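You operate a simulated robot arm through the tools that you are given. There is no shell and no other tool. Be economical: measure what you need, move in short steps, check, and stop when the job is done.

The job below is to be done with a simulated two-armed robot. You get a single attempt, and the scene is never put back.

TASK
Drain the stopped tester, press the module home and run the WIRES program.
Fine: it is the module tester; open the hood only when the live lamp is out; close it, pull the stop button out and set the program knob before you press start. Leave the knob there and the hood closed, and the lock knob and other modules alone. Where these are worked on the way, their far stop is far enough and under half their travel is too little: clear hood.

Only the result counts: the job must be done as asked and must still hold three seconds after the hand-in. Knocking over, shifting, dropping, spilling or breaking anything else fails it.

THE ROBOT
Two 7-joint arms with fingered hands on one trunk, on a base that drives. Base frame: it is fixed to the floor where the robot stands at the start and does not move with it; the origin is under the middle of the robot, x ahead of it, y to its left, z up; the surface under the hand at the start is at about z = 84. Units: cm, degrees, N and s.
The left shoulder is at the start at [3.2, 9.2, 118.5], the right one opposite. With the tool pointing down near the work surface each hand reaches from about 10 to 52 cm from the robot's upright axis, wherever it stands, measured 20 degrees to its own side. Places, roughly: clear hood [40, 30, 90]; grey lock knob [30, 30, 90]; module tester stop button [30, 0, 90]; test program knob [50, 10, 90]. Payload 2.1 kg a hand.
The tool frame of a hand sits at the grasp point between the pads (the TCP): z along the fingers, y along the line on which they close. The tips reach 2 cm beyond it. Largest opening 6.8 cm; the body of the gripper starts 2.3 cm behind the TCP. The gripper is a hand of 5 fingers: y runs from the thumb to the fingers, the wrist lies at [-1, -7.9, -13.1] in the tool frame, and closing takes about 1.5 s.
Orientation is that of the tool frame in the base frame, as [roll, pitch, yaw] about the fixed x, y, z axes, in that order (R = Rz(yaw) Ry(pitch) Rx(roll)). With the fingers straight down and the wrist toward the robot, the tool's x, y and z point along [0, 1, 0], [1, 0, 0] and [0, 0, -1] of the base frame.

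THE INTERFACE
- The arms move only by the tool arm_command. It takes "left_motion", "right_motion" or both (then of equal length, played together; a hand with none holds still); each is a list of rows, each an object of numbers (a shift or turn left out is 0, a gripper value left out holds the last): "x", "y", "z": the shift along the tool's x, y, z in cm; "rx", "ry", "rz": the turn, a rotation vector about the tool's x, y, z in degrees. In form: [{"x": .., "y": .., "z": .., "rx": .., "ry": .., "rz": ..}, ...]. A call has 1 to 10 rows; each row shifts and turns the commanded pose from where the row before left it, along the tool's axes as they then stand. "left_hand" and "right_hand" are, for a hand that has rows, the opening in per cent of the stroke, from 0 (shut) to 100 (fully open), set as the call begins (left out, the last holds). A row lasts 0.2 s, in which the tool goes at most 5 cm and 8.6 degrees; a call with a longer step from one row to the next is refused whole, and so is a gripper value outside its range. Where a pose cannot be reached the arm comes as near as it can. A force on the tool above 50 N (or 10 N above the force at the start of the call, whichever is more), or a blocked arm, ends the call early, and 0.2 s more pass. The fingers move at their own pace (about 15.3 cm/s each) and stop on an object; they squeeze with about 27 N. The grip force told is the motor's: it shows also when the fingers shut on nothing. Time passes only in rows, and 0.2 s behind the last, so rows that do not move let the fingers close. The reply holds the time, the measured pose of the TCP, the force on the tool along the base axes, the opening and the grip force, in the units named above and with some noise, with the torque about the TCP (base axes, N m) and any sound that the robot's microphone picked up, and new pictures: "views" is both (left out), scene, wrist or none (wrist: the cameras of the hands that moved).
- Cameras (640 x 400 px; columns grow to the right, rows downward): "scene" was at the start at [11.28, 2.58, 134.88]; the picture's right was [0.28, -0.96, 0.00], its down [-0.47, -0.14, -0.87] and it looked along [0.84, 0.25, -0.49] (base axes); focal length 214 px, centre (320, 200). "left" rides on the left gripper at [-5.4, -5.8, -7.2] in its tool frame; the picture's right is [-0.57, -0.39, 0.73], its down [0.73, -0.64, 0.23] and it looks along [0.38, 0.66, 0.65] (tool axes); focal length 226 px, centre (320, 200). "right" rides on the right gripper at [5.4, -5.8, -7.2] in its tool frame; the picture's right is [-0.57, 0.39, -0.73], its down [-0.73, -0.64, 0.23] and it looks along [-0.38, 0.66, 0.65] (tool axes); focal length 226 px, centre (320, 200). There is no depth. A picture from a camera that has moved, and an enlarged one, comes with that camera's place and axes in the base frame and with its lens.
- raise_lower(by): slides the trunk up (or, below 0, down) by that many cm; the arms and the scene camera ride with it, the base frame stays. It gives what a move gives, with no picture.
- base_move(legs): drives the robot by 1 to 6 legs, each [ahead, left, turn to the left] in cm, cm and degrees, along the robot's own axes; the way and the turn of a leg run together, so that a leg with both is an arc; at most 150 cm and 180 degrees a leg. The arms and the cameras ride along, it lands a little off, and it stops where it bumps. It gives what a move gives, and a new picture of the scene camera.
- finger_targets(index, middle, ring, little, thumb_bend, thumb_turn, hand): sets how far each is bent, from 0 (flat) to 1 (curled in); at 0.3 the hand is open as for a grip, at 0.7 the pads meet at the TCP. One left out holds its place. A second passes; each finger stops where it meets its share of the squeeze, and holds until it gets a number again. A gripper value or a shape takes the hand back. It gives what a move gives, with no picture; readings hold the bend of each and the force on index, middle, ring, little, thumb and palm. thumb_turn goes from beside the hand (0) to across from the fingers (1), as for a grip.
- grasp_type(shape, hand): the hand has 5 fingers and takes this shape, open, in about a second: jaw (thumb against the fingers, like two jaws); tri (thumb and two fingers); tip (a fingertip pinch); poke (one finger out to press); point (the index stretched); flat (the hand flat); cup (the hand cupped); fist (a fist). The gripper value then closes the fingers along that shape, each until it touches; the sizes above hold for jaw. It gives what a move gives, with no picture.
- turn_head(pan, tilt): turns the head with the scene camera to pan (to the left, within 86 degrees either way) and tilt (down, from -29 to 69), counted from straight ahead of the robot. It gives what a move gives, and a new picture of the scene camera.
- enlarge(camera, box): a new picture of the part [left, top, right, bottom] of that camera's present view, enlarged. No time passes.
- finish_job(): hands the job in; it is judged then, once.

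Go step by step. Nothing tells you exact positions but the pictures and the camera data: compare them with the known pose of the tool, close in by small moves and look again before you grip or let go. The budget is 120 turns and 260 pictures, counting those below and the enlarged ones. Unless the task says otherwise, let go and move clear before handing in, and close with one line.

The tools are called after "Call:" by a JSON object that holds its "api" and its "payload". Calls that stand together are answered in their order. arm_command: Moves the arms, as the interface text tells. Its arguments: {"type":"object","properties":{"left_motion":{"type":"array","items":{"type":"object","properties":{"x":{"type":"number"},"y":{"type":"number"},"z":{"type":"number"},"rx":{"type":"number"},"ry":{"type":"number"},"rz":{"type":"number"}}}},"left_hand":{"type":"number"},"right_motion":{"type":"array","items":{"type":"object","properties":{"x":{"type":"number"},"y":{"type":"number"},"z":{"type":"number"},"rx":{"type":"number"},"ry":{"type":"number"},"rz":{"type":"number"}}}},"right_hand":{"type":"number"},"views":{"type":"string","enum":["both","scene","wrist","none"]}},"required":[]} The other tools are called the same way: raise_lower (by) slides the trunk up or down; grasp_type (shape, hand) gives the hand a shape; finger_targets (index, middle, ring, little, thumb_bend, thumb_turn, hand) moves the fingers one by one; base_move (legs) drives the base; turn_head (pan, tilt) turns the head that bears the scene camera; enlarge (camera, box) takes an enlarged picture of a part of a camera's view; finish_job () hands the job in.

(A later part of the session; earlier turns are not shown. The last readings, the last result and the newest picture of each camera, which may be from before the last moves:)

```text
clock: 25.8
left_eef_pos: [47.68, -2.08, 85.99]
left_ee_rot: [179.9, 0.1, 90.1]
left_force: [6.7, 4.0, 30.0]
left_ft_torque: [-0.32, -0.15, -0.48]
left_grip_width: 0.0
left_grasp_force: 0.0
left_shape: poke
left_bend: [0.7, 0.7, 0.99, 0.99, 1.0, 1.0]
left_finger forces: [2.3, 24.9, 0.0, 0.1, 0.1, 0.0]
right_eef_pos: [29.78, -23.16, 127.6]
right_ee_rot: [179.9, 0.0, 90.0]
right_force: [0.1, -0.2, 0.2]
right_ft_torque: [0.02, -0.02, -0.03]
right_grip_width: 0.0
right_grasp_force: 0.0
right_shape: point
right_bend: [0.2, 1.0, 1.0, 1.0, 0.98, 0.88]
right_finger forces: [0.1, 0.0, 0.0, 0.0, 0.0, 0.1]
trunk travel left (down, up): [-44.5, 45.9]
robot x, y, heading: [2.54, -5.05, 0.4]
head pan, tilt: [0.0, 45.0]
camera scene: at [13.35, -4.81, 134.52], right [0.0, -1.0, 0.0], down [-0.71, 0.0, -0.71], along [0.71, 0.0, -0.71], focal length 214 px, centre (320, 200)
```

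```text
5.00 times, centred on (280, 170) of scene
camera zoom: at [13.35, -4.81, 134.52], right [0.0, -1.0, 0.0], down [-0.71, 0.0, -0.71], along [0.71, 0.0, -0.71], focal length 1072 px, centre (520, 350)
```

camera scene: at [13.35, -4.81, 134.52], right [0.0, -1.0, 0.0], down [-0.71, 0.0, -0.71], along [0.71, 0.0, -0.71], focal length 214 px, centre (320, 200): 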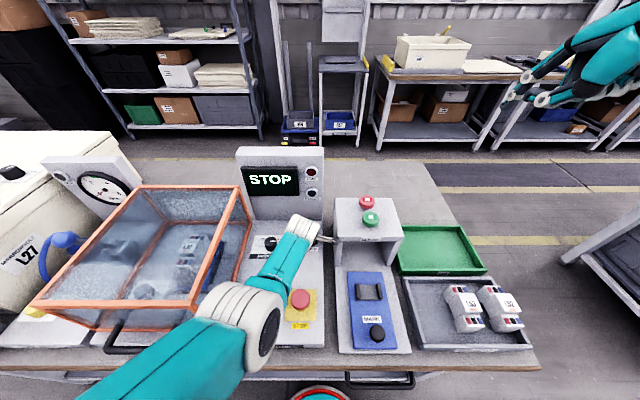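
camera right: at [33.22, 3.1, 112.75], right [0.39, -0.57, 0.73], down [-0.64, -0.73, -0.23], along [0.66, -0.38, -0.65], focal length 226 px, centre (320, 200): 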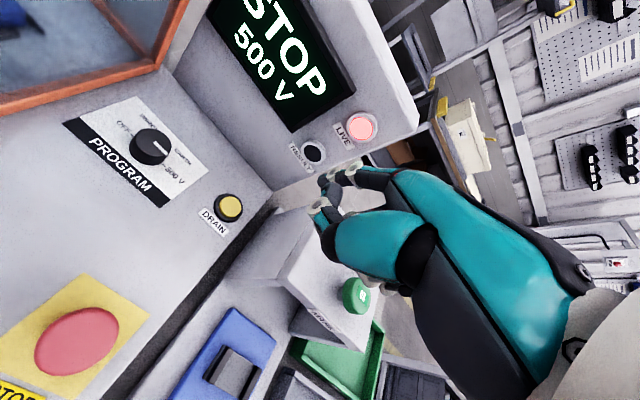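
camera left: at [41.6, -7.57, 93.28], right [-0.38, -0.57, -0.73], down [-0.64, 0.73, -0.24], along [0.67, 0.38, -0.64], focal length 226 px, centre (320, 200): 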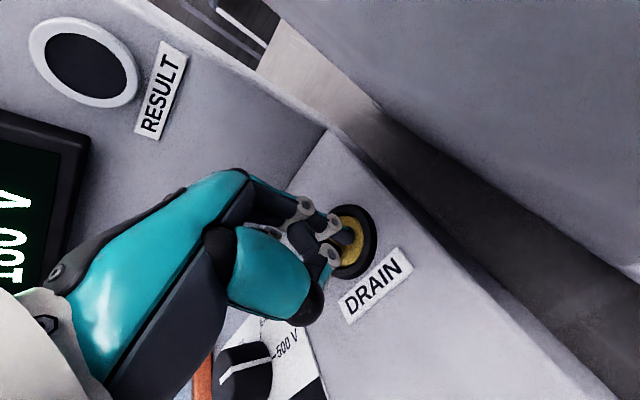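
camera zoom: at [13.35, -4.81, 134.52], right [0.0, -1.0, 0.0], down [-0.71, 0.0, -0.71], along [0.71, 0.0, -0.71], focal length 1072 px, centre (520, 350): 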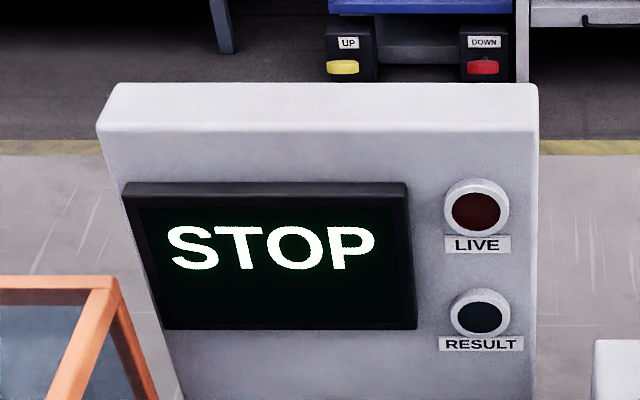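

LIVE is out. Lift off the button and check that it stays out.

Call:
{"api": "arm_command", "payload": {"left_motion": [{"z": -4}, {"z": -5}, {"z": -5}, {"z": -5}, {"y": -4, "x": 2}, {"y": -4, "x": 2}, {"y": -4, "x": 2}, {"y": -4, "x": 2}], "views": "none"}}

Call:
{"api": "turn_head", "payload": {"pan": 20, "tilt": 45}}

```text
clock: 27.8
left_eef_pos: [32.89, 8.42, 106.34]
left_ee_rot: [175.5, -5.4, 92.1]
left_force: [0.1, 0.3, -0.4]
left_ft_torque: [0.03, 0.0, -0.01]
left_grip_width: 0.01
left_grasp_force: 0.0
left_shape: poke
left_bend: [0.7, 0.7, 0.99, 0.99, 1.0, 1.0]
left_finger forces: [0.1, 0.0, 0.0, 0.0, 0.1, 0.0]
left hand out of reach, approached as far as the arm can: row 8
right_eef_pos: [29.95, -23.17, 127.68]
right_ee_rot: [-180.0, 0.0, 90.0]
right_force: [0.0, 0.3, -0.8]
right_ft_torque: [-0.01, -0.02, -0.03]
right_grip_width: 0.0
right_grasp_force: 0.0
right_shape: point
right_bend: [0.2, 1.0, 1.0, 1.0, 0.98, 0.88]
right_finger forces: [0.0, 0.0, 0.0, 0.1, 0.1, 0.0]
trunk travel left (down, up): [-44.5, 45.9]
robot x, y, heading: [2.96, -4.55, 0.1]
head pan, tilt: [0.0, 45.0]
stopped in row 8 (left hand): the arm was blocked; the commanded pose is now the measured one
```

```text
clock: 28.7
left_eef_pos: [32.81, 8.41, 106.39]
left_ee_rot: [175.6, -5.4, 92.1]
left_force: [0.3, 0.2, -0.4]
left_ft_torque: [-0.01, 0.02, 0.0]
left_grip_width: 0.0
left_grasp_force: 0.0
left_shape: poke
left_bend: [0.7, 0.7, 0.99, 0.99, 1.0, 1.0]
left_finger forces: [0.0, 0.0, 0.0, 0.0, 0.0, 0.0]
right_eef_pos: [29.91, -23.14, 127.7]
right_ee_rot: [179.9, -0.1, 90.1]
right_force: [0.1, 0.6, 0.1]
right_ft_torque: [0.03, 0.01, -0.02]
right_grip_width: 0.0
right_grasp_force: 0.0
right_shape: point
right_bend: [0.2, 1.0, 1.0, 1.0, 0.98, 0.88]
right_finger forces: [0.0, 0.0, 0.0, 0.0, 0.0, 0.0]
trunk travel left (down, up): [-44.5, 45.9]
robot x, y, heading: [3.05, -4.75, -0.1]
head pan, tilt: [20.0, 45.0]
camera scene: at [12.99, -2.07, 134.5], right [0.34, -0.94, 0.0], down [-0.66, -0.24, -0.71], along [0.66, 0.24, -0.71], focal length 214 px, centre (320, 200)
```

scene: 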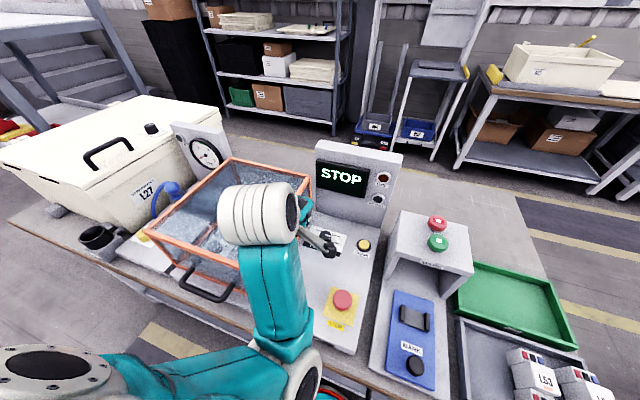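

LIVE stays out. Next the hood: I'll set the left hand to jaw, raise it, and drive left so the left arm faces the handle.

Call:
{"api": "arm_command", "payload": {"left_motion": [{"z": -5}, {"z": -5}, {"z": -4}], "views": "none"}}

Call:
{"api": "grasp_type", "payload": {"hand": "left", "shape": "jaw"}}

Call:
{"api": "base_move", "payload": {"legs": [[0, 17, 0], [1.5, 0, 0]]}}

Call:
{"api": "turn_head", "payload": {"pan": 20, "tilt": 60}}

```text
clock: 29.5
left_eef_pos: [37.87, 6.47, 110.61]
left_ee_rot: [175.9, -4.8, 91.9]
left_force: [-0.8, 0.7, -0.5]
left_ft_torque: [-0.01, -0.01, 0.0]
left_grip_width: 0.0
left_grasp_force: 0.0
left_shape: poke
left_bend: [0.7, 0.7, 0.99, 0.99, 1.0, 1.0]
left_finger forces: [0.0, 0.0, 0.0, 0.0, 0.0, 0.0]
left hand out of reach, approached as far as the arm can: row 1, 2, 3
right_eef_pos: [29.96, -23.17, 127.61]
right_ee_rot: [179.9, 0.0, 90.1]
right_force: [-0.3, 0.4, -0.7]
right_ft_torque: [-0.04, 0.02, -0.01]
right_grip_width: 0.0
right_grasp_force: 0.0
right_shape: point
right_bend: [0.2, 1.0, 1.0, 1.0, 0.98, 0.88]
right_finger forces: [0.0, 0.0, 0.0, 0.0, 0.0, 0.0]
trunk travel left (down, up): [-44.5, 45.9]
robot x, y, heading: [2.86, -4.34, -0.2]
head pan, tilt: [20.0, 45.0]
```

```text
clock: 30.4
left_eef_pos: [37.97, 6.5, 110.5]
left_ee_rot: [175.8, -4.9, 91.9]
left_force: [-0.5, 0.0, -0.9]
left_ft_torque: [0.03, 0.02, 0.0]
left_grip_width: 6.78
left_grasp_force: 0.1
left_shape: jaw
left_bend: [0.3, 0.3, 0.3, 0.3, 0.3, 0.98]
left_finger forces: [0.0, 0.0, 0.0, 0.1, 0.1, 0.0]
right_eef_pos: [29.99, -23.28, 127.63]
right_ee_rot: [-179.9, 0.0, 90.2]
right_force: [-0.1, 0.5, -0.3]
right_ft_torque: [0.0, -0.03, 0.01]
right_grip_width: 0.0
right_grasp_force: 0.0
right_shape: point
right_bend: [0.2, 1.0, 1.0, 1.0, 0.98, 0.88]
right_finger forces: [0.0, 0.0, 0.0, 0.0, 0.0, 0.0]
trunk travel left (down, up): [-44.5, 45.9]
robot x, y, heading: [3.03, -4.82, 0.1]
head pan, tilt: [20.0, 45.0]
```

```text
clock: 32.2
left_eef_pos: [39.53, 23.35, 110.48]
left_ee_rot: [175.9, -4.8, 91.8]
left_force: [0.3, -0.4, -0.1]
left_ft_torque: [0.01, -0.02, 0.02]
left_grip_width: 6.8
left_grasp_force: 0.0
left_shape: jaw
left_bend: [0.3, 0.3, 0.3, 0.3, 0.3, 0.98]
left_finger forces: [0.1, 0.0, 0.0, 0.1, 0.1, 0.0]
right_eef_pos: [31.43, -6.37, 127.48]
right_ee_rot: [-179.9, 0.0, 89.9]
right_force: [0.7, -0.2, 0.7]
right_ft_torque: [0.0, 0.01, 0.03]
right_grip_width: 0.02
right_grasp_force: 0.1
right_shape: point
right_bend: [0.2, 1.0, 1.0, 1.0, 0.98, 0.88]
right_finger forces: [0.0, 0.0, 0.0, 0.0, 0.0, 0.1]
trunk travel left (down, up): [-44.5, 45.9]
robot x, y, heading: [4.79, 12.06, 0.1]
head pan, tilt: [20.0, 45.0]
camera scene: at [14.56, 14.89, 134.5], right [0.34, -0.94, 0.0], down [-0.67, -0.24, -0.71], along [0.66, 0.24, -0.71], focal length 214 px, centre (320, 200)
```

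scene: 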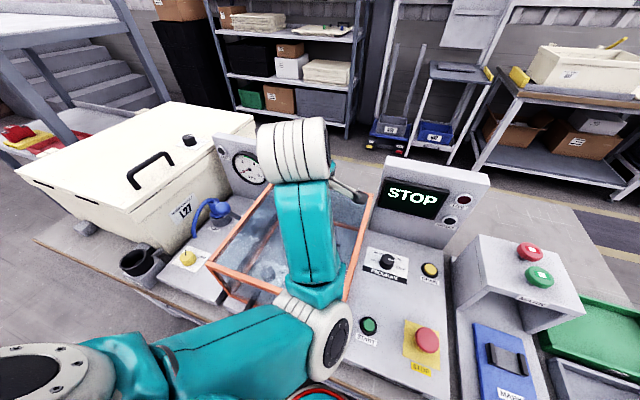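

```text
clock: 33.0
left_eef_pos: [39.39, 23.36, 110.48]
left_ee_rot: [175.9, -4.8, 91.8]
left_force: [-0.7, 0.9, -0.8]
left_ft_torque: [-0.04, -0.02, 0.02]
left_grip_width: 6.81
left_grasp_force: 0.0
left_shape: jaw
left_bend: [0.3, 0.3, 0.3, 0.3, 0.3, 0.98]
left_finger forces: [0.1, 0.0, 0.0, 0.1, 0.0, 0.0]
right_eef_pos: [31.44, -6.22, 127.49]
right_ee_rot: [-180.0, 0.1, 90.0]
right_force: [-0.1, 0.1, -1.0]
right_ft_torque: [-0.03, -0.02, 0.02]
right_grip_width: 0.01
right_grasp_force: 0.0
right_shape: point
right_bend: [0.2, 1.0, 1.0, 1.0, 0.98, 0.88]
right_finger forces: [0.1, 0.0, 0.0, 0.2, 0.1, 0.1]
trunk travel left (down, up): [-44.5, 45.9]
robot x, y, heading: [4.59, 12.19, -0.2]
head pan, tilt: [20.0, 60.0]
camera scene: at [13.13, 14.39, 132.56], right [0.34, -0.94, 0.0], down [-0.81, -0.3, -0.5], along [0.47, 0.17, -0.87], focal length 214 px, centre (320, 200)
```

scene: 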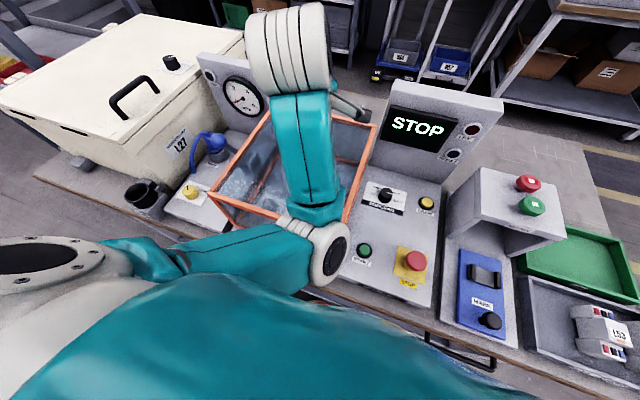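

The handle is hidden by the arm. I'll move the left hand left/back and straighten it.

Call:
{"api": "arm_command", "payload": {"left_motion": [{"x": 4, "z": -2}, {"x": 4, "z": -2}, {"x": 4, "y": -3}, {"y": -4}, {"y": -4}]}}

```text
clock: 34.2
left_eef_pos: [32.72, 39.28, 112.98]
left_ee_rot: [175.9, -4.9, 91.8]
left_force: [-0.5, -0.1, 0.2]
left_ft_torque: [-0.01, -0.04, 0.02]
left_grip_width: 6.8
left_grasp_force: 0.0
left_shape: jaw
left_bend: [0.3, 0.3, 0.3, 0.3, 0.3, 0.98]
left_finger forces: [0.1, 0.0, 0.0, 0.1, 0.1, 0.0]
left hand out of reach, approached as far as the arm can: row 1, 2, 3, 4, 5
right_eef_pos: [31.42, -6.36, 127.47]
right_ee_rot: [-180.0, 0.1, 89.8]
right_force: [0.7, -0.5, -0.6]
right_ft_torque: [-0.01, -0.03, 0.0]
right_grip_width: 0.0
right_grasp_force: 0.0
right_shape: point
right_bend: [0.2, 1.0, 1.0, 1.0, 0.98, 0.88]
right_finger forces: [0.0, 0.0, 0.0, 0.0, 0.1, 0.0]
trunk travel left (down, up): [-44.5, 45.9]
robot x, y, heading: [4.27, 12.17, -0.1]
head pan, tilt: [20.0, 60.0]
camera scene: at [13.13, 14.38, 132.55], right [0.34, -0.94, 0.0], down [-0.81, -0.3, -0.5], along [0.47, 0.17, -0.87], focal length 214 px, centre (320, 200)
camera left: at [26.5, 32.95, 119.21], right [-0.32, -0.51, -0.8], down [-0.65, 0.73, -0.21], along [0.69, 0.45, -0.56], focal length 226 px, centre (320, 200)
```

scene: 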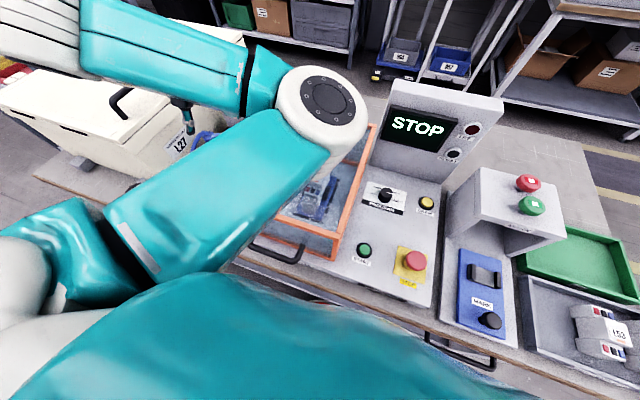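
left: 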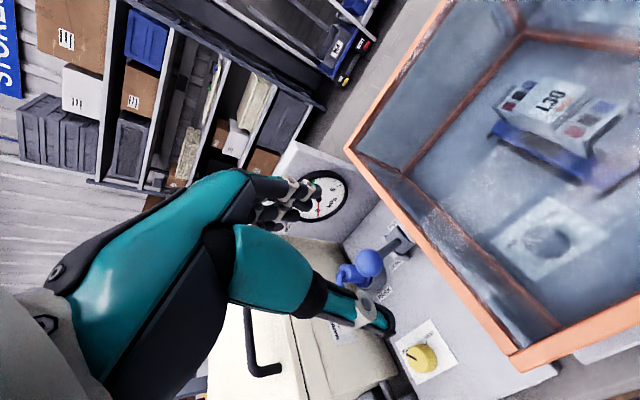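

The left arm has got an awkward elbow-in configuration; I'll raise the hand to something like its start pose to restore it.

Call:
{"api": "arm_command", "payload": {"left_motion": [{"z": -5}, {"z": -5}, {"z": -5}, {"z": -5}, {"z": -5}, {"z": -3}], "views": "scene"}}

```text
clock: 35.6
left_eef_pos: [30.89, 37.19, 140.91]
left_ee_rot: [175.7, -4.9, 91.9]
left_force: [1.0, 0.2, 0.0]
left_ft_torque: [-0.01, 0.0, 0.04]
left_grip_width: 6.8
left_grasp_force: 0.1
left_shape: jaw
left_bend: [0.3, 0.3, 0.3, 0.3, 0.3, 0.98]
left_finger forces: [0.0, 0.0, 0.0, 0.0, 0.0, 0.0]
left hand out of reach, approached as far as the arm can: row 2
right_eef_pos: [31.26, -6.24, 127.69]
right_ee_rot: [-180.0, -0.1, 90.0]
right_force: [-0.5, 1.0, -0.2]
right_ft_torque: [-0.02, 0.01, 0.0]
right_grip_width: 0.0
right_grasp_force: 0.1
right_shape: point
right_bend: [0.2, 1.0, 1.0, 1.0, 0.98, 0.88]
right_finger forces: [0.1, 0.0, 0.0, 0.0, 0.0, 0.1]
trunk travel left (down, up): [-44.5, 45.9]
robot x, y, heading: [4.34, 12.31, 0.1]
head pan, tilt: [20.0, 60.0]
camera scene: at [13.11, 14.4, 132.55], right [0.34, -0.94, 0.0], down [-0.81, -0.3, -0.5], along [0.47, 0.17, -0.87], focal length 214 px, centre (320, 200)
```

scene: 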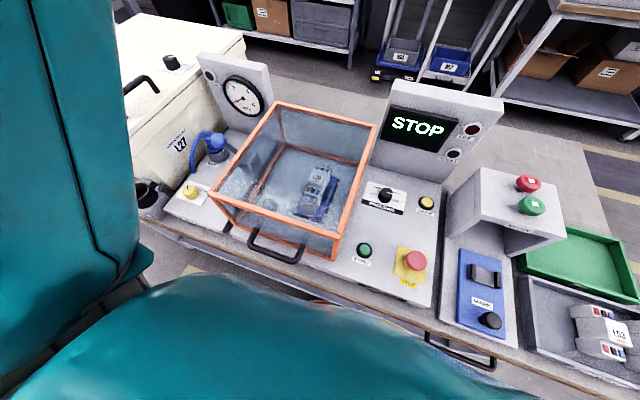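

Clear view of the hood now; zoom on it.

Call:
{"api": "enlarge", "payload": {"camera": "scene", "box": [190, 90, 390, 280]}}

Call:
{"api": "enlarge", "payload": {"camera": "left", "box": [300, 80, 640, 400]}}

```text
2.11 times, centred on (290, 185) of scene
camera zoom: at [13.11, 14.4, 132.55], right [0.34, -0.94, 0.0], down [-0.81, -0.3, -0.5], along [0.47, 0.17, -0.87], focal length 452 px, centre (383, 232)
```

zoom: 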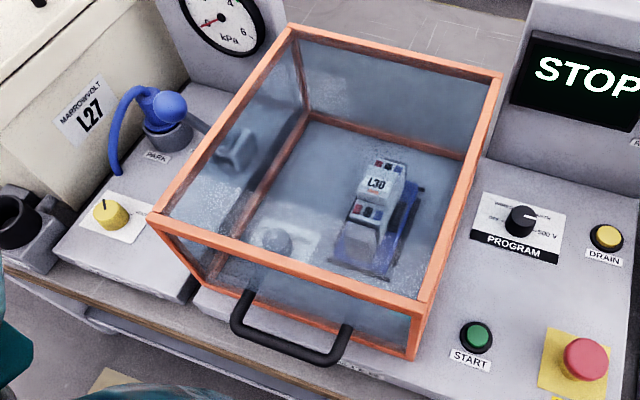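

```text
1.25 times, centred on (470, 240) of left
camera zoom: at [24.57, 31.07, 147.05], right [-0.32, -0.51, -0.8], down [-0.65, 0.73, -0.21], along [0.69, 0.45, -0.56], focal length 283 px, centre (132, 150)
```

zoom: 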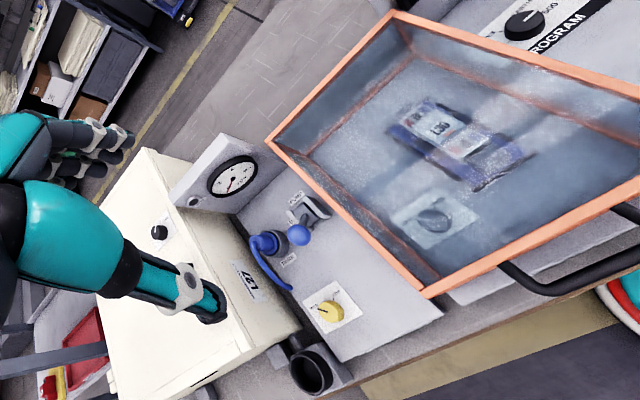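

Handle bar about (21.8, 27.5, 88), running along y, 3.7 cm off the front face. Straighten the hand and approach above the handle.

Call:
{"api": "arm_command", "payload": {"left_motion": [{"rx": 4.2, "ry": -5, "rz": 1.7}, {"x": -4}, {"x": -4}, {"y": -4}, {"y": -4}, {"z": 4}, {"z": 4}, {"z": 4}], "left_hand": 40}}

```text
clock: 36.6
left_eef_pos: [33.05, 30.85, 137.96]
left_ee_rot: [-164.9, 2.0, 90.8]
left_force: [-0.1, -0.4, 0.0]
left_ft_torque: [0.0, -0.01, 0.0]
left_grip_width: 2.74
left_grasp_force: 0.0
left_shape: jaw
left_bend: [0.74, 0.49, 0.46, 0.44, 0.73, 1.0]
left_finger forces: [0.1, 0.0, 0.0, 0.0, 0.0, 0.0]
left hand out of reach, approached as far as the arm can: row 3, 4, 5
right_eef_pos: [31.3, -6.29, 127.56]
right_ee_rot: [-180.0, 0.0, 89.9]
right_force: [0.0, 0.3, 0.6]
right_ft_torque: [0.0, -0.02, 0.0]
right_grip_width: 0.0
right_grasp_force: 0.0
right_shape: point
right_bend: [0.2, 1.0, 1.0, 1.0, 0.98, 0.88]
right_finger forces: [0.0, 0.0, 0.0, 0.1, 0.0, 0.0]
trunk travel left (down, up): [-44.5, 45.9]
robot x, y, heading: [4.33, 12.15, 0.1]
head pan, tilt: [20.0, 60.0]
stopped in row 5 (left hand): the arm was blocked; the commanded pose is now the measured one
camera scene: at [13.12, 15.4, 132.99], right [0.46, -0.89, 0.0], down [-0.74, -0.38, -0.55], along [0.49, 0.25, -0.83], focal length 214 px, centre (320, 200)
camera left: at [29.21, 25.48, 146.53], right [-0.56, -0.59, -0.58], down [-0.69, 0.72, -0.08], along [0.47, 0.36, -0.81], focal length 226 px, centre (320, 200)
```

scene: 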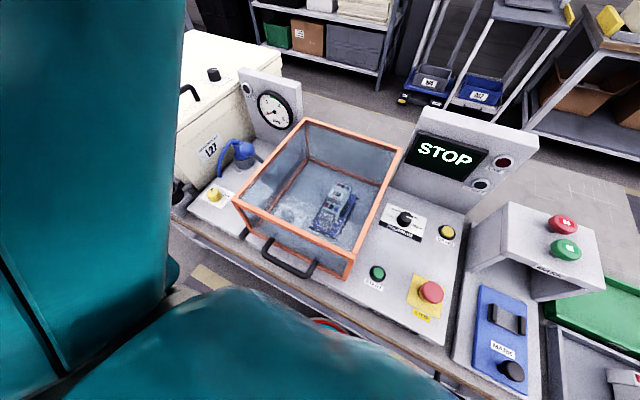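
left: 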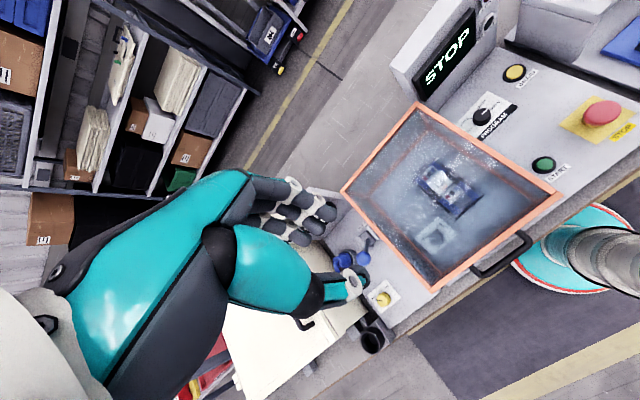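

The left upper arm was pressing toward the head. I'll move the hand outward and forward, straighten it, then come down from there.

Call:
{"api": "arm_command", "payload": {"left_motion": [{"x": 4}, {"x": 4, "rx": -7.5}, {"x": 3, "y": 3, "rx": -7.5}, {"z": 4.5}, {"z": 4.5}, {"z": 4.5}, {"z": 4.5}]}}

```text
clock: 38.2
left_eef_pos: [35.98, 41.07, 119.4]
left_ee_rot: [179.2, 1.5, 90.5]
left_force: [0.3, -0.8, -1.0]
left_ft_torque: [0.01, 0.0, -0.02]
left_grip_width: 2.73
left_grasp_force: 0.1
left_shape: jaw
left_bend: [0.74, 0.49, 0.46, 0.44, 0.73, 1.0]
left_finger forces: [0.1, 0.0, 0.0, 0.1, 0.0, 0.0]
right_eef_pos: [31.4, -6.2, 127.7]
right_ee_rot: [180.0, 0.1, 90.1]
right_force: [-0.9, -0.2, -0.8]
right_ft_torque: [-0.01, -0.02, 0.0]
right_grip_width: 0.0
right_grasp_force: 0.0
right_shape: point
right_bend: [0.2, 1.0, 1.0, 1.0, 0.98, 0.88]
right_finger forces: [0.1, 0.0, 0.0, 0.0, 0.0, 0.1]
trunk travel left (down, up): [-44.5, 45.9]
robot x, y, heading: [4.57, 12.52, -0.1]
head pan, tilt: [20.0, 60.0]
camera scene: at [13.14, 14.4, 132.55], right [0.34, -0.94, 0.0], down [-0.81, -0.3, -0.5], along [0.47, 0.17, -0.87], focal length 214 px, centre (320, 200)
camera left: at [30.02, 35.71, 126.59], right [-0.37, -0.59, -0.72], down [-0.64, 0.72, -0.26], along [0.67, 0.37, -0.65], focal length 226 px, centre (320, 200)
```

scene: 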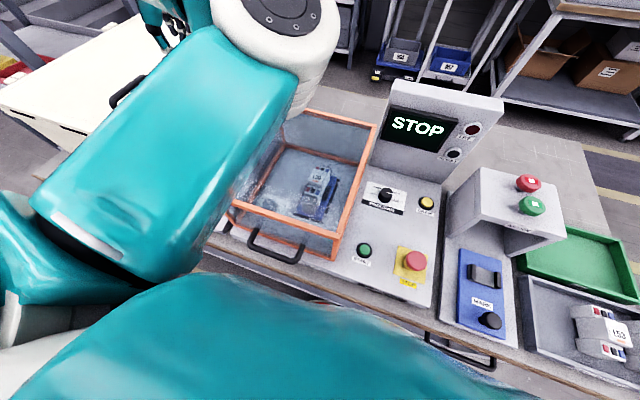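
left: 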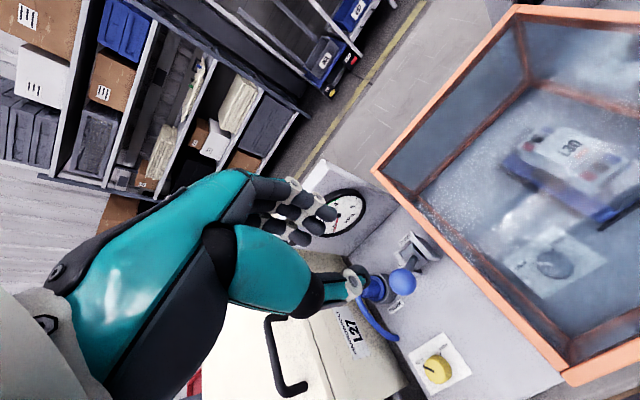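

The left arm is stuck elbow-in; the right arm is still in a clean pose, so I'll use the right hand for the hood and shift the robot to the left. First stow the left hand high.

Call:
{"api": "grasp_type", "payload": {"hand": "right", "shape": "jaw"}}

Call:
{"api": "raise_lower", "payload": {"by": 9}}

Call:
{"api": "base_move", "payload": {"legs": [[-4, 0, 0], [0, 22, 0]]}}

Call:
{"api": "turn_head", "payload": {"pan": -5, "tilt": 60}}

```text
clock: 39.1
left_eef_pos: [36.0, 41.0, 119.51]
left_ee_rot: [179.3, 1.4, 90.5]
left_force: [0.8, -0.6, 0.8]
left_ft_torque: [0.02, 0.0, -0.01]
left_grip_width: 2.74
left_grasp_force: 0.0
left_shape: jaw
left_bend: [0.74, 0.49, 0.46, 0.44, 0.73, 1.0]
left_finger forces: [0.0, 0.0, 0.1, 0.0, 0.0, 0.0]
right_eef_pos: [31.31, -6.22, 127.73]
right_ee_rot: [-179.9, 0.0, 89.9]
right_force: [-0.2, 0.2, 0.5]
right_ft_torque: [-0.01, -0.02, -0.03]
right_grip_width: 6.77
right_grasp_force: 0.1
right_shape: jaw
right_bend: [0.3, 0.3, 0.3, 0.3, 0.3, 0.98]
right_finger forces: [0.0, 0.0, 0.1, 0.0, 0.0, 0.0]
trunk travel left (down, up): [-44.5, 45.9]
robot x, y, heading: [4.14, 12.56, -0.2]
head pan, tilt: [20.0, 60.0]
```

```text
clock: 40.4
left_eef_pos: [35.95, 41.03, 128.71]
left_ee_rot: [179.3, 1.4, 90.5]
left_force: [-0.3, 0.1, -0.1]
left_ft_torque: [-0.03, 0.02, -0.06]
left_grip_width: 2.75
left_grasp_force: 0.1
left_shape: jaw
left_bend: [0.74, 0.49, 0.46, 0.44, 0.73, 1.0]
left_finger forces: [0.0, 0.1, 0.0, 0.0, 0.0, 0.1]
right_eef_pos: [31.49, -6.32, 136.51]
right_ee_rot: [180.0, 0.0, 89.9]
right_force: [-0.3, -0.4, -1.2]
right_ft_torque: [0.0, 0.0, 0.03]
right_grip_width: 6.8
right_grasp_force: 0.0
right_shape: jaw
right_bend: [0.3, 0.3, 0.3, 0.3, 0.3, 0.98]
right_finger forces: [0.1, 0.0, 0.1, 0.0, 0.0, 0.0]
trunk travel left (down, up): [-53.5, 36.9]
robot x, y, heading: [4.34, 12.08, -0.1]
head pan, tilt: [20.0, 60.0]
```

```text
clock: 42.6
left_eef_pos: [31.99, 62.98, 128.79]
left_ee_rot: [179.4, 1.5, 90.5]
left_force: [0.0, 0.9, -0.5]
left_ft_torque: [0.0, -0.01, 0.02]
left_grip_width: 2.73
left_grasp_force: 0.1
left_shape: jaw
left_bend: [0.74, 0.49, 0.46, 0.44, 0.73, 1.0]
left_finger forces: [0.1, 0.0, 0.1, 0.0, 0.1, 0.0]
right_eef_pos: [27.5, 15.61, 136.59]
right_ee_rot: [-180.0, 0.0, 89.9]
right_force: [0.2, -0.1, -0.2]
right_ft_torque: [-0.01, -0.02, 0.0]
right_grip_width: 6.75
right_grasp_force: 0.0
right_shape: jaw
right_bend: [0.3, 0.3, 0.3, 0.3, 0.3, 0.98]
right_finger forces: [0.0, 0.0, 0.1, 0.1, 0.0, 0.1]
trunk travel left (down, up): [-53.5, 36.9]
robot x, y, heading: [0.56, 33.8, -0.3]
head pan, tilt: [20.0, 60.0]
camera scene: at [8.49, 36.28, 141.59], right [0.34, -0.94, 0.0], down [-0.81, -0.3, -0.5], along [0.47, 0.17, -0.87], focal length 214 px, centre (320, 200)
```

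scene: 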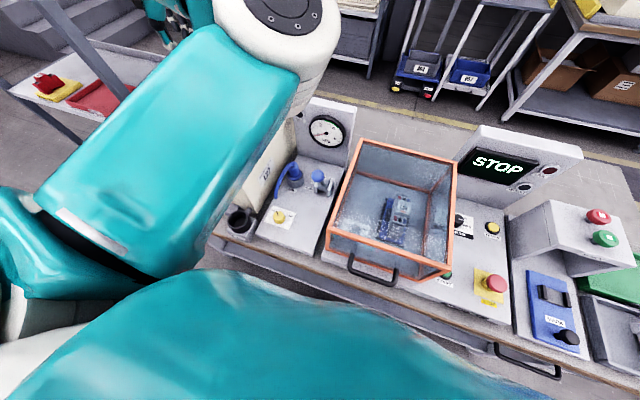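

```text
clock: 43.5
left_eef_pos: [31.97, 62.74, 128.59]
left_ee_rot: [179.4, 1.3, 90.6]
left_force: [0.1, -1.0, 1.1]
left_ft_torque: [-0.02, 0.01, 0.02]
left_grip_width: 2.74
left_grasp_force: 0.0
left_shape: jaw
left_bend: [0.74, 0.49, 0.46, 0.44, 0.73, 1.0]
left_finger forces: [0.0, 0.0, 0.0, 0.0, 0.0, 0.0]
right_eef_pos: [27.39, 15.58, 136.61]
right_ee_rot: [-180.0, 0.0, 89.9]
right_force: [0.4, 1.1, 0.5]
right_ft_torque: [0.01, 0.01, -0.01]
right_grip_width: 6.75
right_grasp_force: 0.1
right_shape: jaw
right_bend: [0.3, 0.3, 0.3, 0.3, 0.3, 0.98]
right_finger forces: [0.1, 0.1, 0.0, 0.0, 0.0, 0.0]
trunk travel left (down, up): [-53.5, 36.9]
robot x, y, heading: [0.54, 33.92, -0.1]
head pan, tilt: [-5.0, 60.0]
camera scene: at [8.86, 33.33, 141.59], right [-0.09, -1.0, 0.0], down [-0.86, 0.08, -0.5], along [0.5, -0.04, -0.87], focal length 214 px, centre (320, 200)
```

scene: 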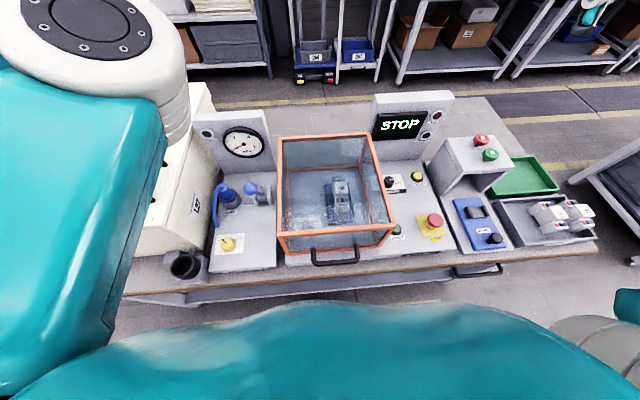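

Now the right hand goes over the handle.

Call:
{"api": "arm_command", "payload": {"right_motion": [{"x": 4, "y": -2}, {"x": 4, "y": -2}, {"x": 4, "y": -1.7}, {"z": 5}, {"z": 5}, {"z": 5}, {"z": 5}, {"z": 5}, {"z": 5}, {"z": 5}], "right_hand": 45}}

```text
clock: 45.6
left_eef_pos: [31.95, 62.81, 128.74]
left_ee_rot: [179.3, 1.4, 90.5]
left_force: [-0.4, 0.4, -0.2]
left_ft_torque: [0.01, -0.01, -0.01]
left_grip_width: 2.76
left_grasp_force: 0.0
left_shape: jaw
left_bend: [0.74, 0.49, 0.46, 0.44, 0.73, 1.0]
left_finger forces: [0.0, 0.0, 0.0, 0.1, 0.0, 0.1]
right_eef_pos: [25.62, 29.76, 103.94]
right_ee_rot: [-180.0, 0.1, 90.0]
right_force: [0.4, -0.5, 0.9]
right_ft_torque: [0.01, -0.02, 0.0]
right_grip_width: 3.09
right_grasp_force: 0.0
right_shape: jaw
right_bend: [0.74, 0.47, 0.44, 0.42, 0.72, 1.0]
right_finger forces: [0.1, 0.0, 0.0, 0.0, 0.0, 0.0]
right hand out of reach, approached as far as the arm can: row 5, 6, 7
trunk travel left (down, up): [-53.5, 36.9]
robot x, y, heading: [0.79, 33.98, -0.3]
head pan, tilt: [-5.0, 60.0]
camera scene: at [8.86, 33.33, 141.59], right [-0.09, -1.0, 0.0], down [-0.86, 0.08, -0.5], along [0.5, -0.04, -0.87], focal length 214 px, centre (320, 200)
camera right: at [19.81, 35.09, 111.18], right [0.39, -0.57, 0.73], down [-0.64, -0.73, -0.23], along [0.66, -0.38, -0.65], focal length 226 px, centre (320, 200)
```

scene: 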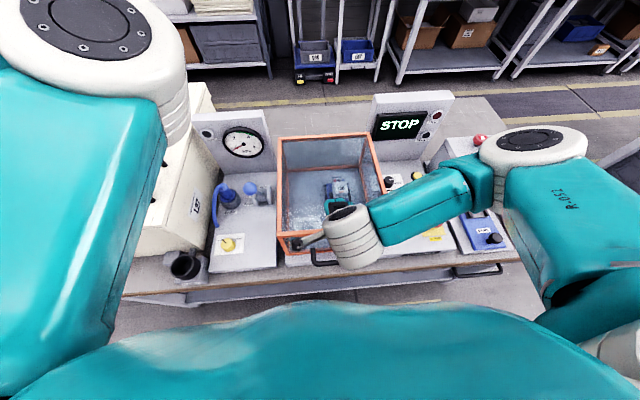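
right: 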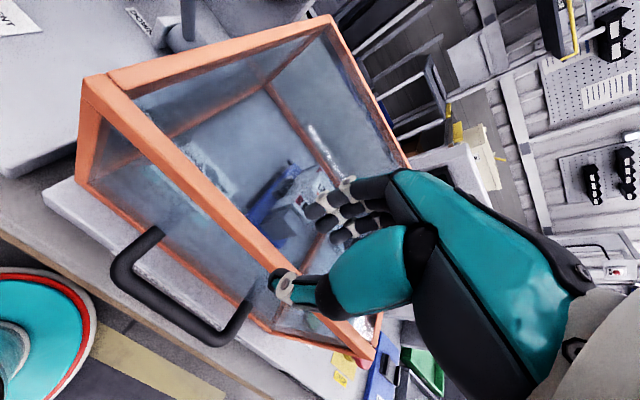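

Handle bar confirmed at x≈21.5, y 23–33, z≈88. Back the hand over it.

Call:
{"api": "arm_command", "payload": {"right_motion": [{"y": -2, "x": -0.9}, {"y": -2.1, "x": -0.9}, {"z": 3}, {"z": 3}]}}

```text
clock: 46.6
left_eef_pos: [32.07, 62.88, 128.61]
left_ee_rot: [179.3, 1.3, 90.6]
left_force: [0.2, 0.1, 0.2]
left_ft_torque: [-0.01, 0.02, -0.02]
left_grip_width: 2.72
left_grasp_force: 0.1
left_shape: jaw
left_bend: [0.74, 0.49, 0.46, 0.44, 0.73, 1.0]
left_finger forces: [0.0, 0.0, 0.1, 0.1, 0.1, 0.0]
right_eef_pos: [21.54, 28.41, 97.92]
right_ee_rot: [-179.9, 0.2, 89.8]
right_force: [-0.7, 1.7, 0.2]
right_ft_torque: [-0.01, 0.01, 0.0]
right_grip_width: 3.06
right_grasp_force: 0.1
right_shape: jaw
right_bend: [0.74, 0.47, 0.44, 0.42, 0.72, 1.0]
right_finger forces: [0.0, 0.3, 0.0, 0.0, 0.0, 0.0]
trunk travel left (down, up): [-53.5, 36.9]
robot x, y, heading: [0.23, 34.06, -0.2]
head pan, tilt: [-5.0, 60.0]
camera scene: at [8.85, 33.34, 141.59], right [-0.09, -1.0, 0.0], down [-0.86, 0.08, -0.5], along [0.5, -0.04, -0.87], focal length 214 px, centre (320, 200)
camera right: at [15.72, 33.86, 105.12], right [0.39, -0.56, 0.73], down [-0.64, -0.73, -0.23], along [0.66, -0.38, -0.65], focal length 226 px, centre (320, 200)
```

scene: 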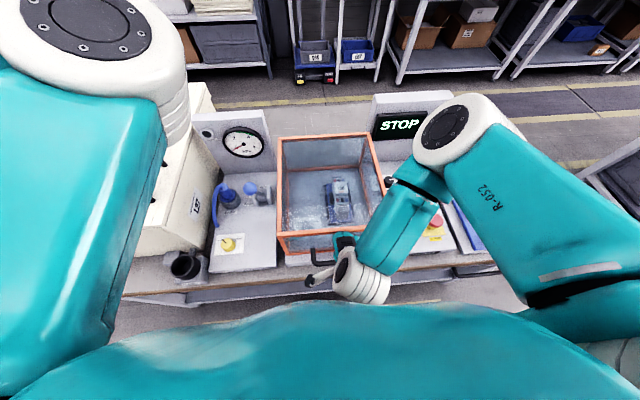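
right: 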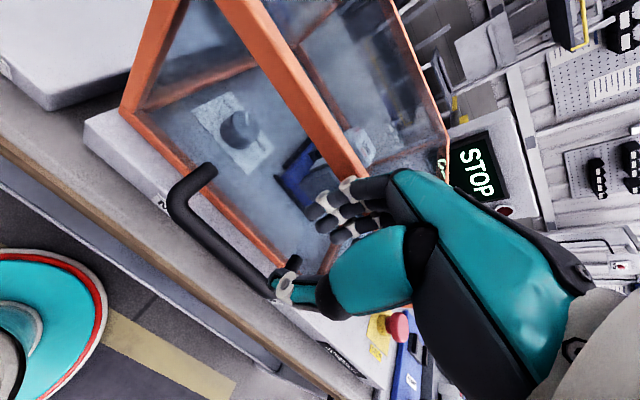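

I'll tilt the hand slightly so knuckles lean away from the hood, and look.

Call:
{"api": "arm_command", "payload": {"right_motion": [{"rx": -7}, {"rx": -5}], "views": "none"}}

Call:
{"api": "enlarge", "payload": {"camera": "right", "box": [140, 120, 440, 360]}}

Call:
{"api": "enlarge", "payload": {"camera": "scene", "box": [270, 200, 420, 310]}}

```text
clock: 47.2
left_eef_pos: [31.91, 62.84, 128.64]
left_ee_rot: [179.3, 1.5, 90.4]
left_force: [0.3, -0.2, 0.9]
left_ft_torque: [0.0, 0.03, 0.0]
left_grip_width: 2.76
left_grasp_force: 0.2
left_shape: jaw
left_bend: [0.74, 0.49, 0.46, 0.44, 0.73, 1.0]
left_finger forces: [0.0, 0.1, 0.0, 0.1, 0.0, 0.0]
right_eef_pos: [21.94, 31.05, 99.36]
right_ee_rot: [168.0, 0.1, 89.7]
right_force: [-0.4, 0.4, -0.3]
right_ft_torque: [0.02, -0.02, -0.01]
right_grip_width: 3.06
right_grasp_force: 0.1
right_shape: jaw
right_bend: [0.74, 0.47, 0.44, 0.42, 0.72, 1.0]
right_finger forces: [0.0, 0.0, 0.0, 0.0, 0.0, 0.0]
right hand out of reach, approached as far as the arm can: row 1, 2
trunk travel left (down, up): [-53.5, 36.9]
robot x, y, heading: [0.36, 34.0, -0.2]
head pan, tilt: [-5.0, 60.0]
```

```text
1.67 times, centred on (290, 240) of right
camera zoom: at [14.67, 36.38, 105.2], right [0.23, -0.57, 0.79], down [-0.58, -0.73, -0.36], along [0.78, -0.38, -0.49], focal length 377 px, centre (370, 133)
```

zoom: 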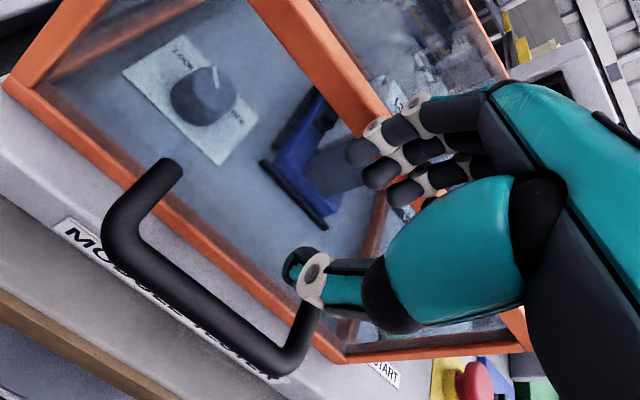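

```text
3.64 times, centred on (345, 255) of scene
camera zoom: at [8.86, 33.36, 141.59], right [-0.09, -1.0, 0.0], down [-0.86, 0.08, -0.5], along [0.5, -0.04, -0.87], focal length 780 px, centre (229, 0)
```

zoom: 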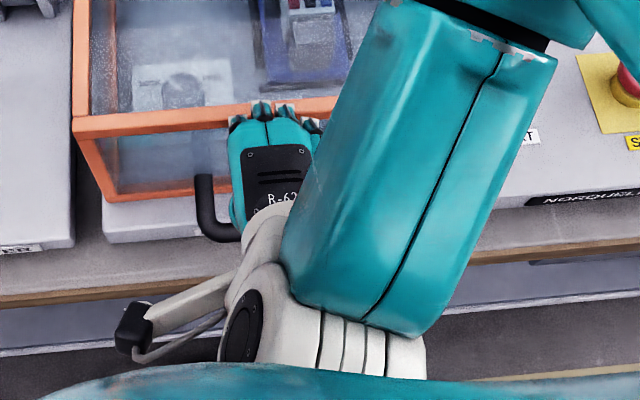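

Too close to the body for tilt; back the base 6 cm and re-approach with more tilt.

Call:
{"api": "base_move", "payload": {"legs": [[-6, 0, 0]]}}

Call:
{"api": "arm_command", "payload": {"right_motion": [{"x": -1.5, "rx": -7}, {"x": -1.2}, {"y": 0.1}]}}

```text
clock: 48.2
left_eef_pos: [25.96, 62.82, 128.68]
left_ee_rot: [179.3, 1.6, 90.5]
left_force: [-0.8, 0.1, -0.4]
left_ft_torque: [0.04, -0.03, -0.02]
left_grip_width: 2.76
left_grasp_force: 0.1
left_shape: jaw
left_bend: [0.74, 0.49, 0.46, 0.44, 0.73, 1.0]
left_finger forces: [0.1, 0.0, 0.0, 0.1, 0.0, 0.1]
right_eef_pos: [15.92, 31.02, 99.32]
right_ee_rot: [168.2, 0.2, 89.8]
right_force: [-0.3, -0.3, 0.6]
right_ft_torque: [0.02, 0.04, 0.01]
right_grip_width: 3.08
right_grasp_force: 0.0
right_shape: jaw
right_bend: [0.74, 0.47, 0.44, 0.42, 0.72, 1.0]
right_finger forces: [0.0, 0.0, 0.0, 0.0, 0.0, 0.0]
trunk travel left (down, up): [-53.5, 36.9]
robot x, y, heading: [-5.14, 33.98, 0.0]
head pan, tilt: [-5.0, 60.0]
camera scene: at [2.82, 33.35, 141.59], right [-0.09, -1.0, 0.0], down [-0.86, 0.08, -0.5], along [0.5, -0.04, -0.87], focal length 214 px, centre (320, 200)
```

scene: 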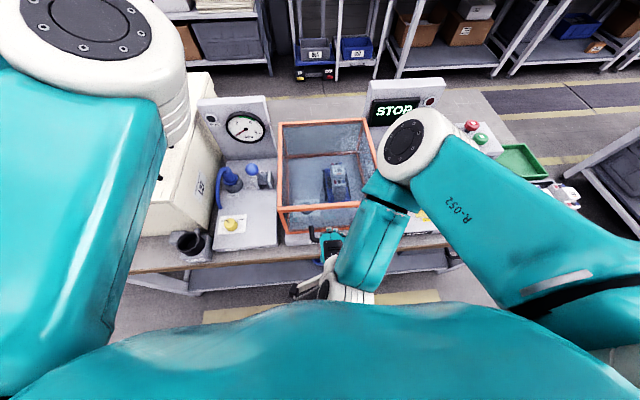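

```text
clock: 49.0
left_eef_pos: [26.01, 62.8, 128.75]
left_ee_rot: [179.3, 1.4, 90.6]
left_force: [0.3, 0.3, 0.1]
left_ft_torque: [0.0, -0.01, 0.0]
left_grip_width: 2.74
left_grasp_force: 0.0
left_shape: jaw
left_bend: [0.74, 0.49, 0.46, 0.44, 0.73, 1.0]
left_finger forces: [0.0, 0.1, 0.1, 0.0, 0.1, 0.1]
right_eef_pos: [16.13, 31.15, 101.55]
right_ee_rot: [161.2, 0.2, 89.7]
right_force: [0.2, 0.0, 0.3]
right_ft_torque: [0.01, 0.0, 0.01]
right_grip_width: 3.06
right_grasp_force: 0.1
right_shape: jaw
right_bend: [0.74, 0.47, 0.44, 0.42, 0.72, 1.0]
right_finger forces: [0.0, 0.0, 0.0, 0.1, 0.1, 0.1]
right hand out of reach, approached as far as the arm can: row 1, 2
trunk travel left (down, up): [-53.5, 36.9]
robot x, y, heading: [-5.4, 34.09, 0.2]
head pan, tilt: [-5.0, 60.0]
camera scene: at [2.92, 33.35, 141.59], right [-0.09, -1.0, 0.0], down [-0.86, 0.08, -0.5], along [0.5, -0.04, -0.87], focal length 214 px, centre (320, 200)
camera right: at [8.32, 36.61, 106.51], right [0.13, -0.56, 0.82], down [-0.53, -0.73, -0.42], along [0.84, -0.38, -0.4], focal length 226 px, centre (320, 200)
```

scene: 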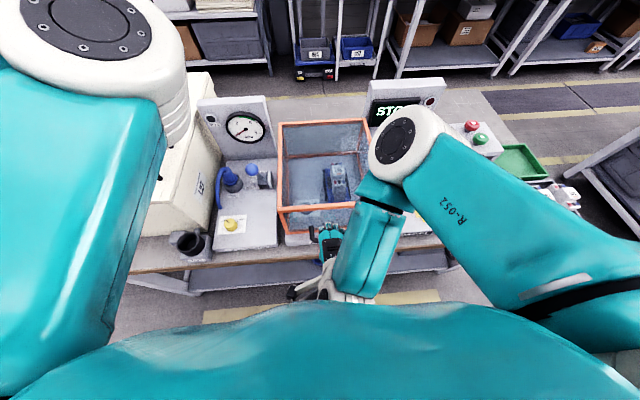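
right: 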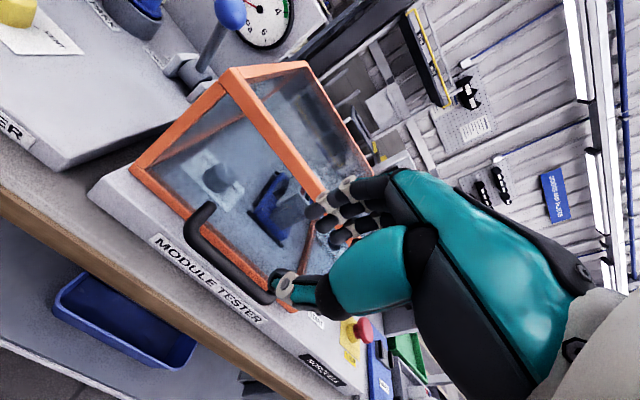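

Approach is now nearly along the finger axis. Advance 11 cm and look.

Call:
{"api": "arm_command", "payload": {"right_motion": [{"x": -1.4, "y": 0.4, "z": 3.7}, {"x": -1.3, "y": 0.4, "z": 3.7}, {"z": 3.6}], "views": "wrist"}}

Call:
{"api": "enlarge", "payload": {"camera": "scene", "box": [260, 190, 400, 300]}}

```text
clock: 49.8
left_eef_pos: [26.0, 62.83, 128.67]
left_ee_rot: [179.3, 1.5, 90.6]
left_force: [0.0, 0.6, -0.2]
left_ft_torque: [-0.03, 0.05, -0.01]
left_grip_width: 2.72
left_grasp_force: 0.1
left_shape: jaw
left_bend: [0.74, 0.49, 0.46, 0.44, 0.73, 1.0]
left_finger forces: [0.1, 0.0, 0.0, 0.0, 0.0, 0.1]
right_eef_pos: [20.31, 34.65, 96.56]
right_ee_rot: [161.3, 0.3, 89.7]
right_force: [0.0, -0.1, -0.3]
right_ft_torque: [0.0, 0.01, 0.0]
right_grip_width: 3.09
right_grasp_force: 0.0
right_shape: jaw
right_bend: [0.74, 0.47, 0.44, 0.42, 0.72, 1.0]
right_finger forces: [0.0, 0.1, 0.0, 0.0, 0.1, 0.1]
right hand out of reach, approached as far as the arm can: row 1, 2, 3
trunk travel left (down, up): [-53.5, 36.9]
robot x, y, heading: [-5.49, 33.89, -0.0]
head pan, tilt: [-5.0, 60.0]
camera right: at [12.55, 40.12, 101.48], right [0.13, -0.56, 0.82], down [-0.54, -0.73, -0.42], along [0.83, -0.38, -0.4], focal length 226 px, centre (320, 200)
```

right: 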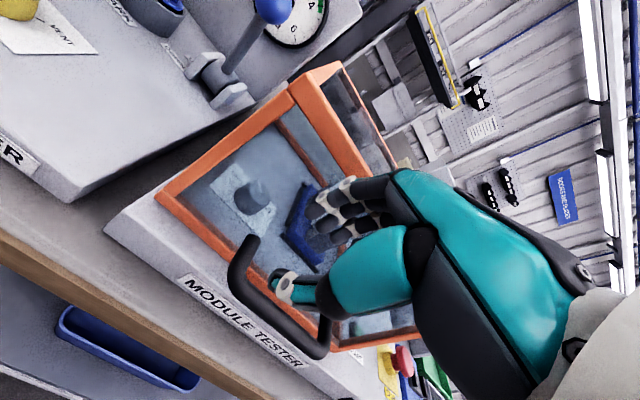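

```text
3.64 times, centred on (330, 245) of scene
camera zoom: at [2.92, 33.36, 141.59], right [-0.09, -1.0, 0.0], down [-0.86, 0.08, -0.5], along [0.5, -0.04, -0.87], focal length 780 px, centre (284, 36)
```

zoom: 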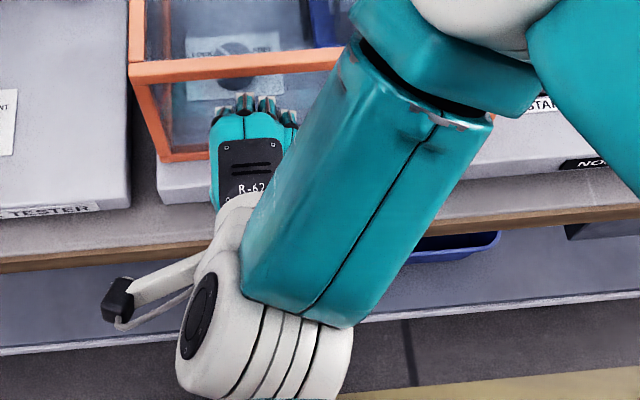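

Joint limits push the hand sideways with this tilt. I'll reduce the tilt, retract a little and recentre.

Call:
{"api": "arm_command", "payload": {"right_motion": [{"z": -3, "rx": 6}, {"x": -2, "rx": 5}, {"x": -2}, {"x": -2.3}]}}

```text
clock: 50.8
left_eef_pos: [26.04, 62.83, 128.68]
left_ee_rot: [179.4, 1.5, 90.7]
left_force: [-0.1, 0.1, 0.9]
left_ft_torque: [0.05, 0.0, -0.01]
left_grip_width: 2.73
left_grasp_force: 0.0
left_shape: jaw
left_bend: [0.74, 0.49, 0.46, 0.44, 0.73, 1.0]
left_finger forces: [0.0, 0.0, 0.1, 0.0, 0.0, 0.0]
right_eef_pos: [19.65, 28.91, 99.64]
right_ee_rot: [172.4, 0.3, 89.7]
right_force: [-0.4, 0.5, 0.0]
right_ft_torque: [0.05, 0.01, -0.02]
right_grip_width: 3.1
right_grasp_force: 0.1
right_shape: jaw
right_bend: [0.74, 0.47, 0.44, 0.42, 0.72, 1.0]
right_finger forces: [0.0, 0.1, 0.0, 0.1, 0.0, 0.0]
right hand out of reach, approached as far as the arm can: row 4
trunk travel left (down, up): [-53.5, 36.9]
robot x, y, heading: [-5.22, 33.99, -0.2]
head pan, tilt: [-5.0, 60.0]
camera scene: at [2.92, 33.36, 141.59], right [-0.09, -1.0, 0.0], down [-0.86, 0.08, -0.5], along [0.5, -0.04, -0.87], focal length 214 px, centre (320, 200)
camera right: at [12.97, 34.49, 105.92], right [0.28, -0.56, 0.78], down [-0.61, -0.73, -0.31], along [0.74, -0.38, -0.55], focal length 226 px, centre (320, 200)
```

scene: 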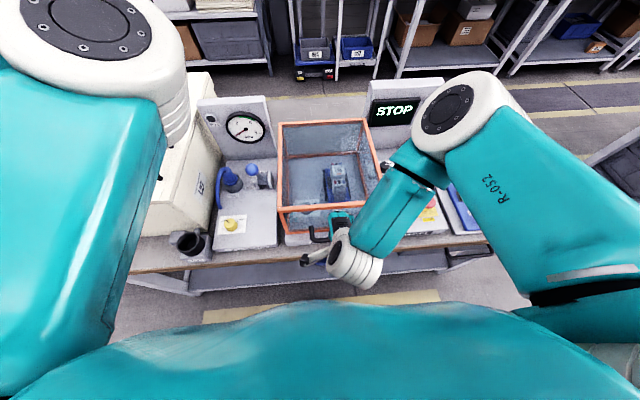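
right: 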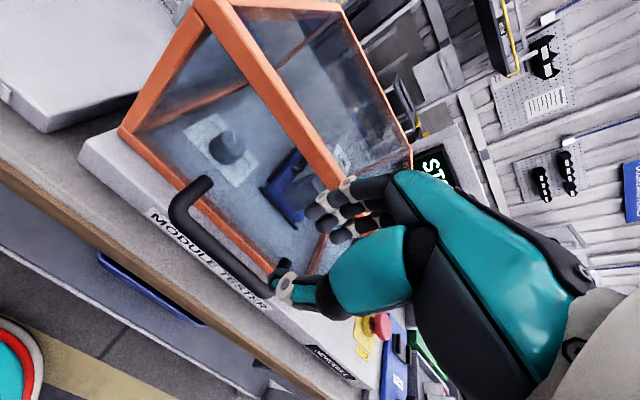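

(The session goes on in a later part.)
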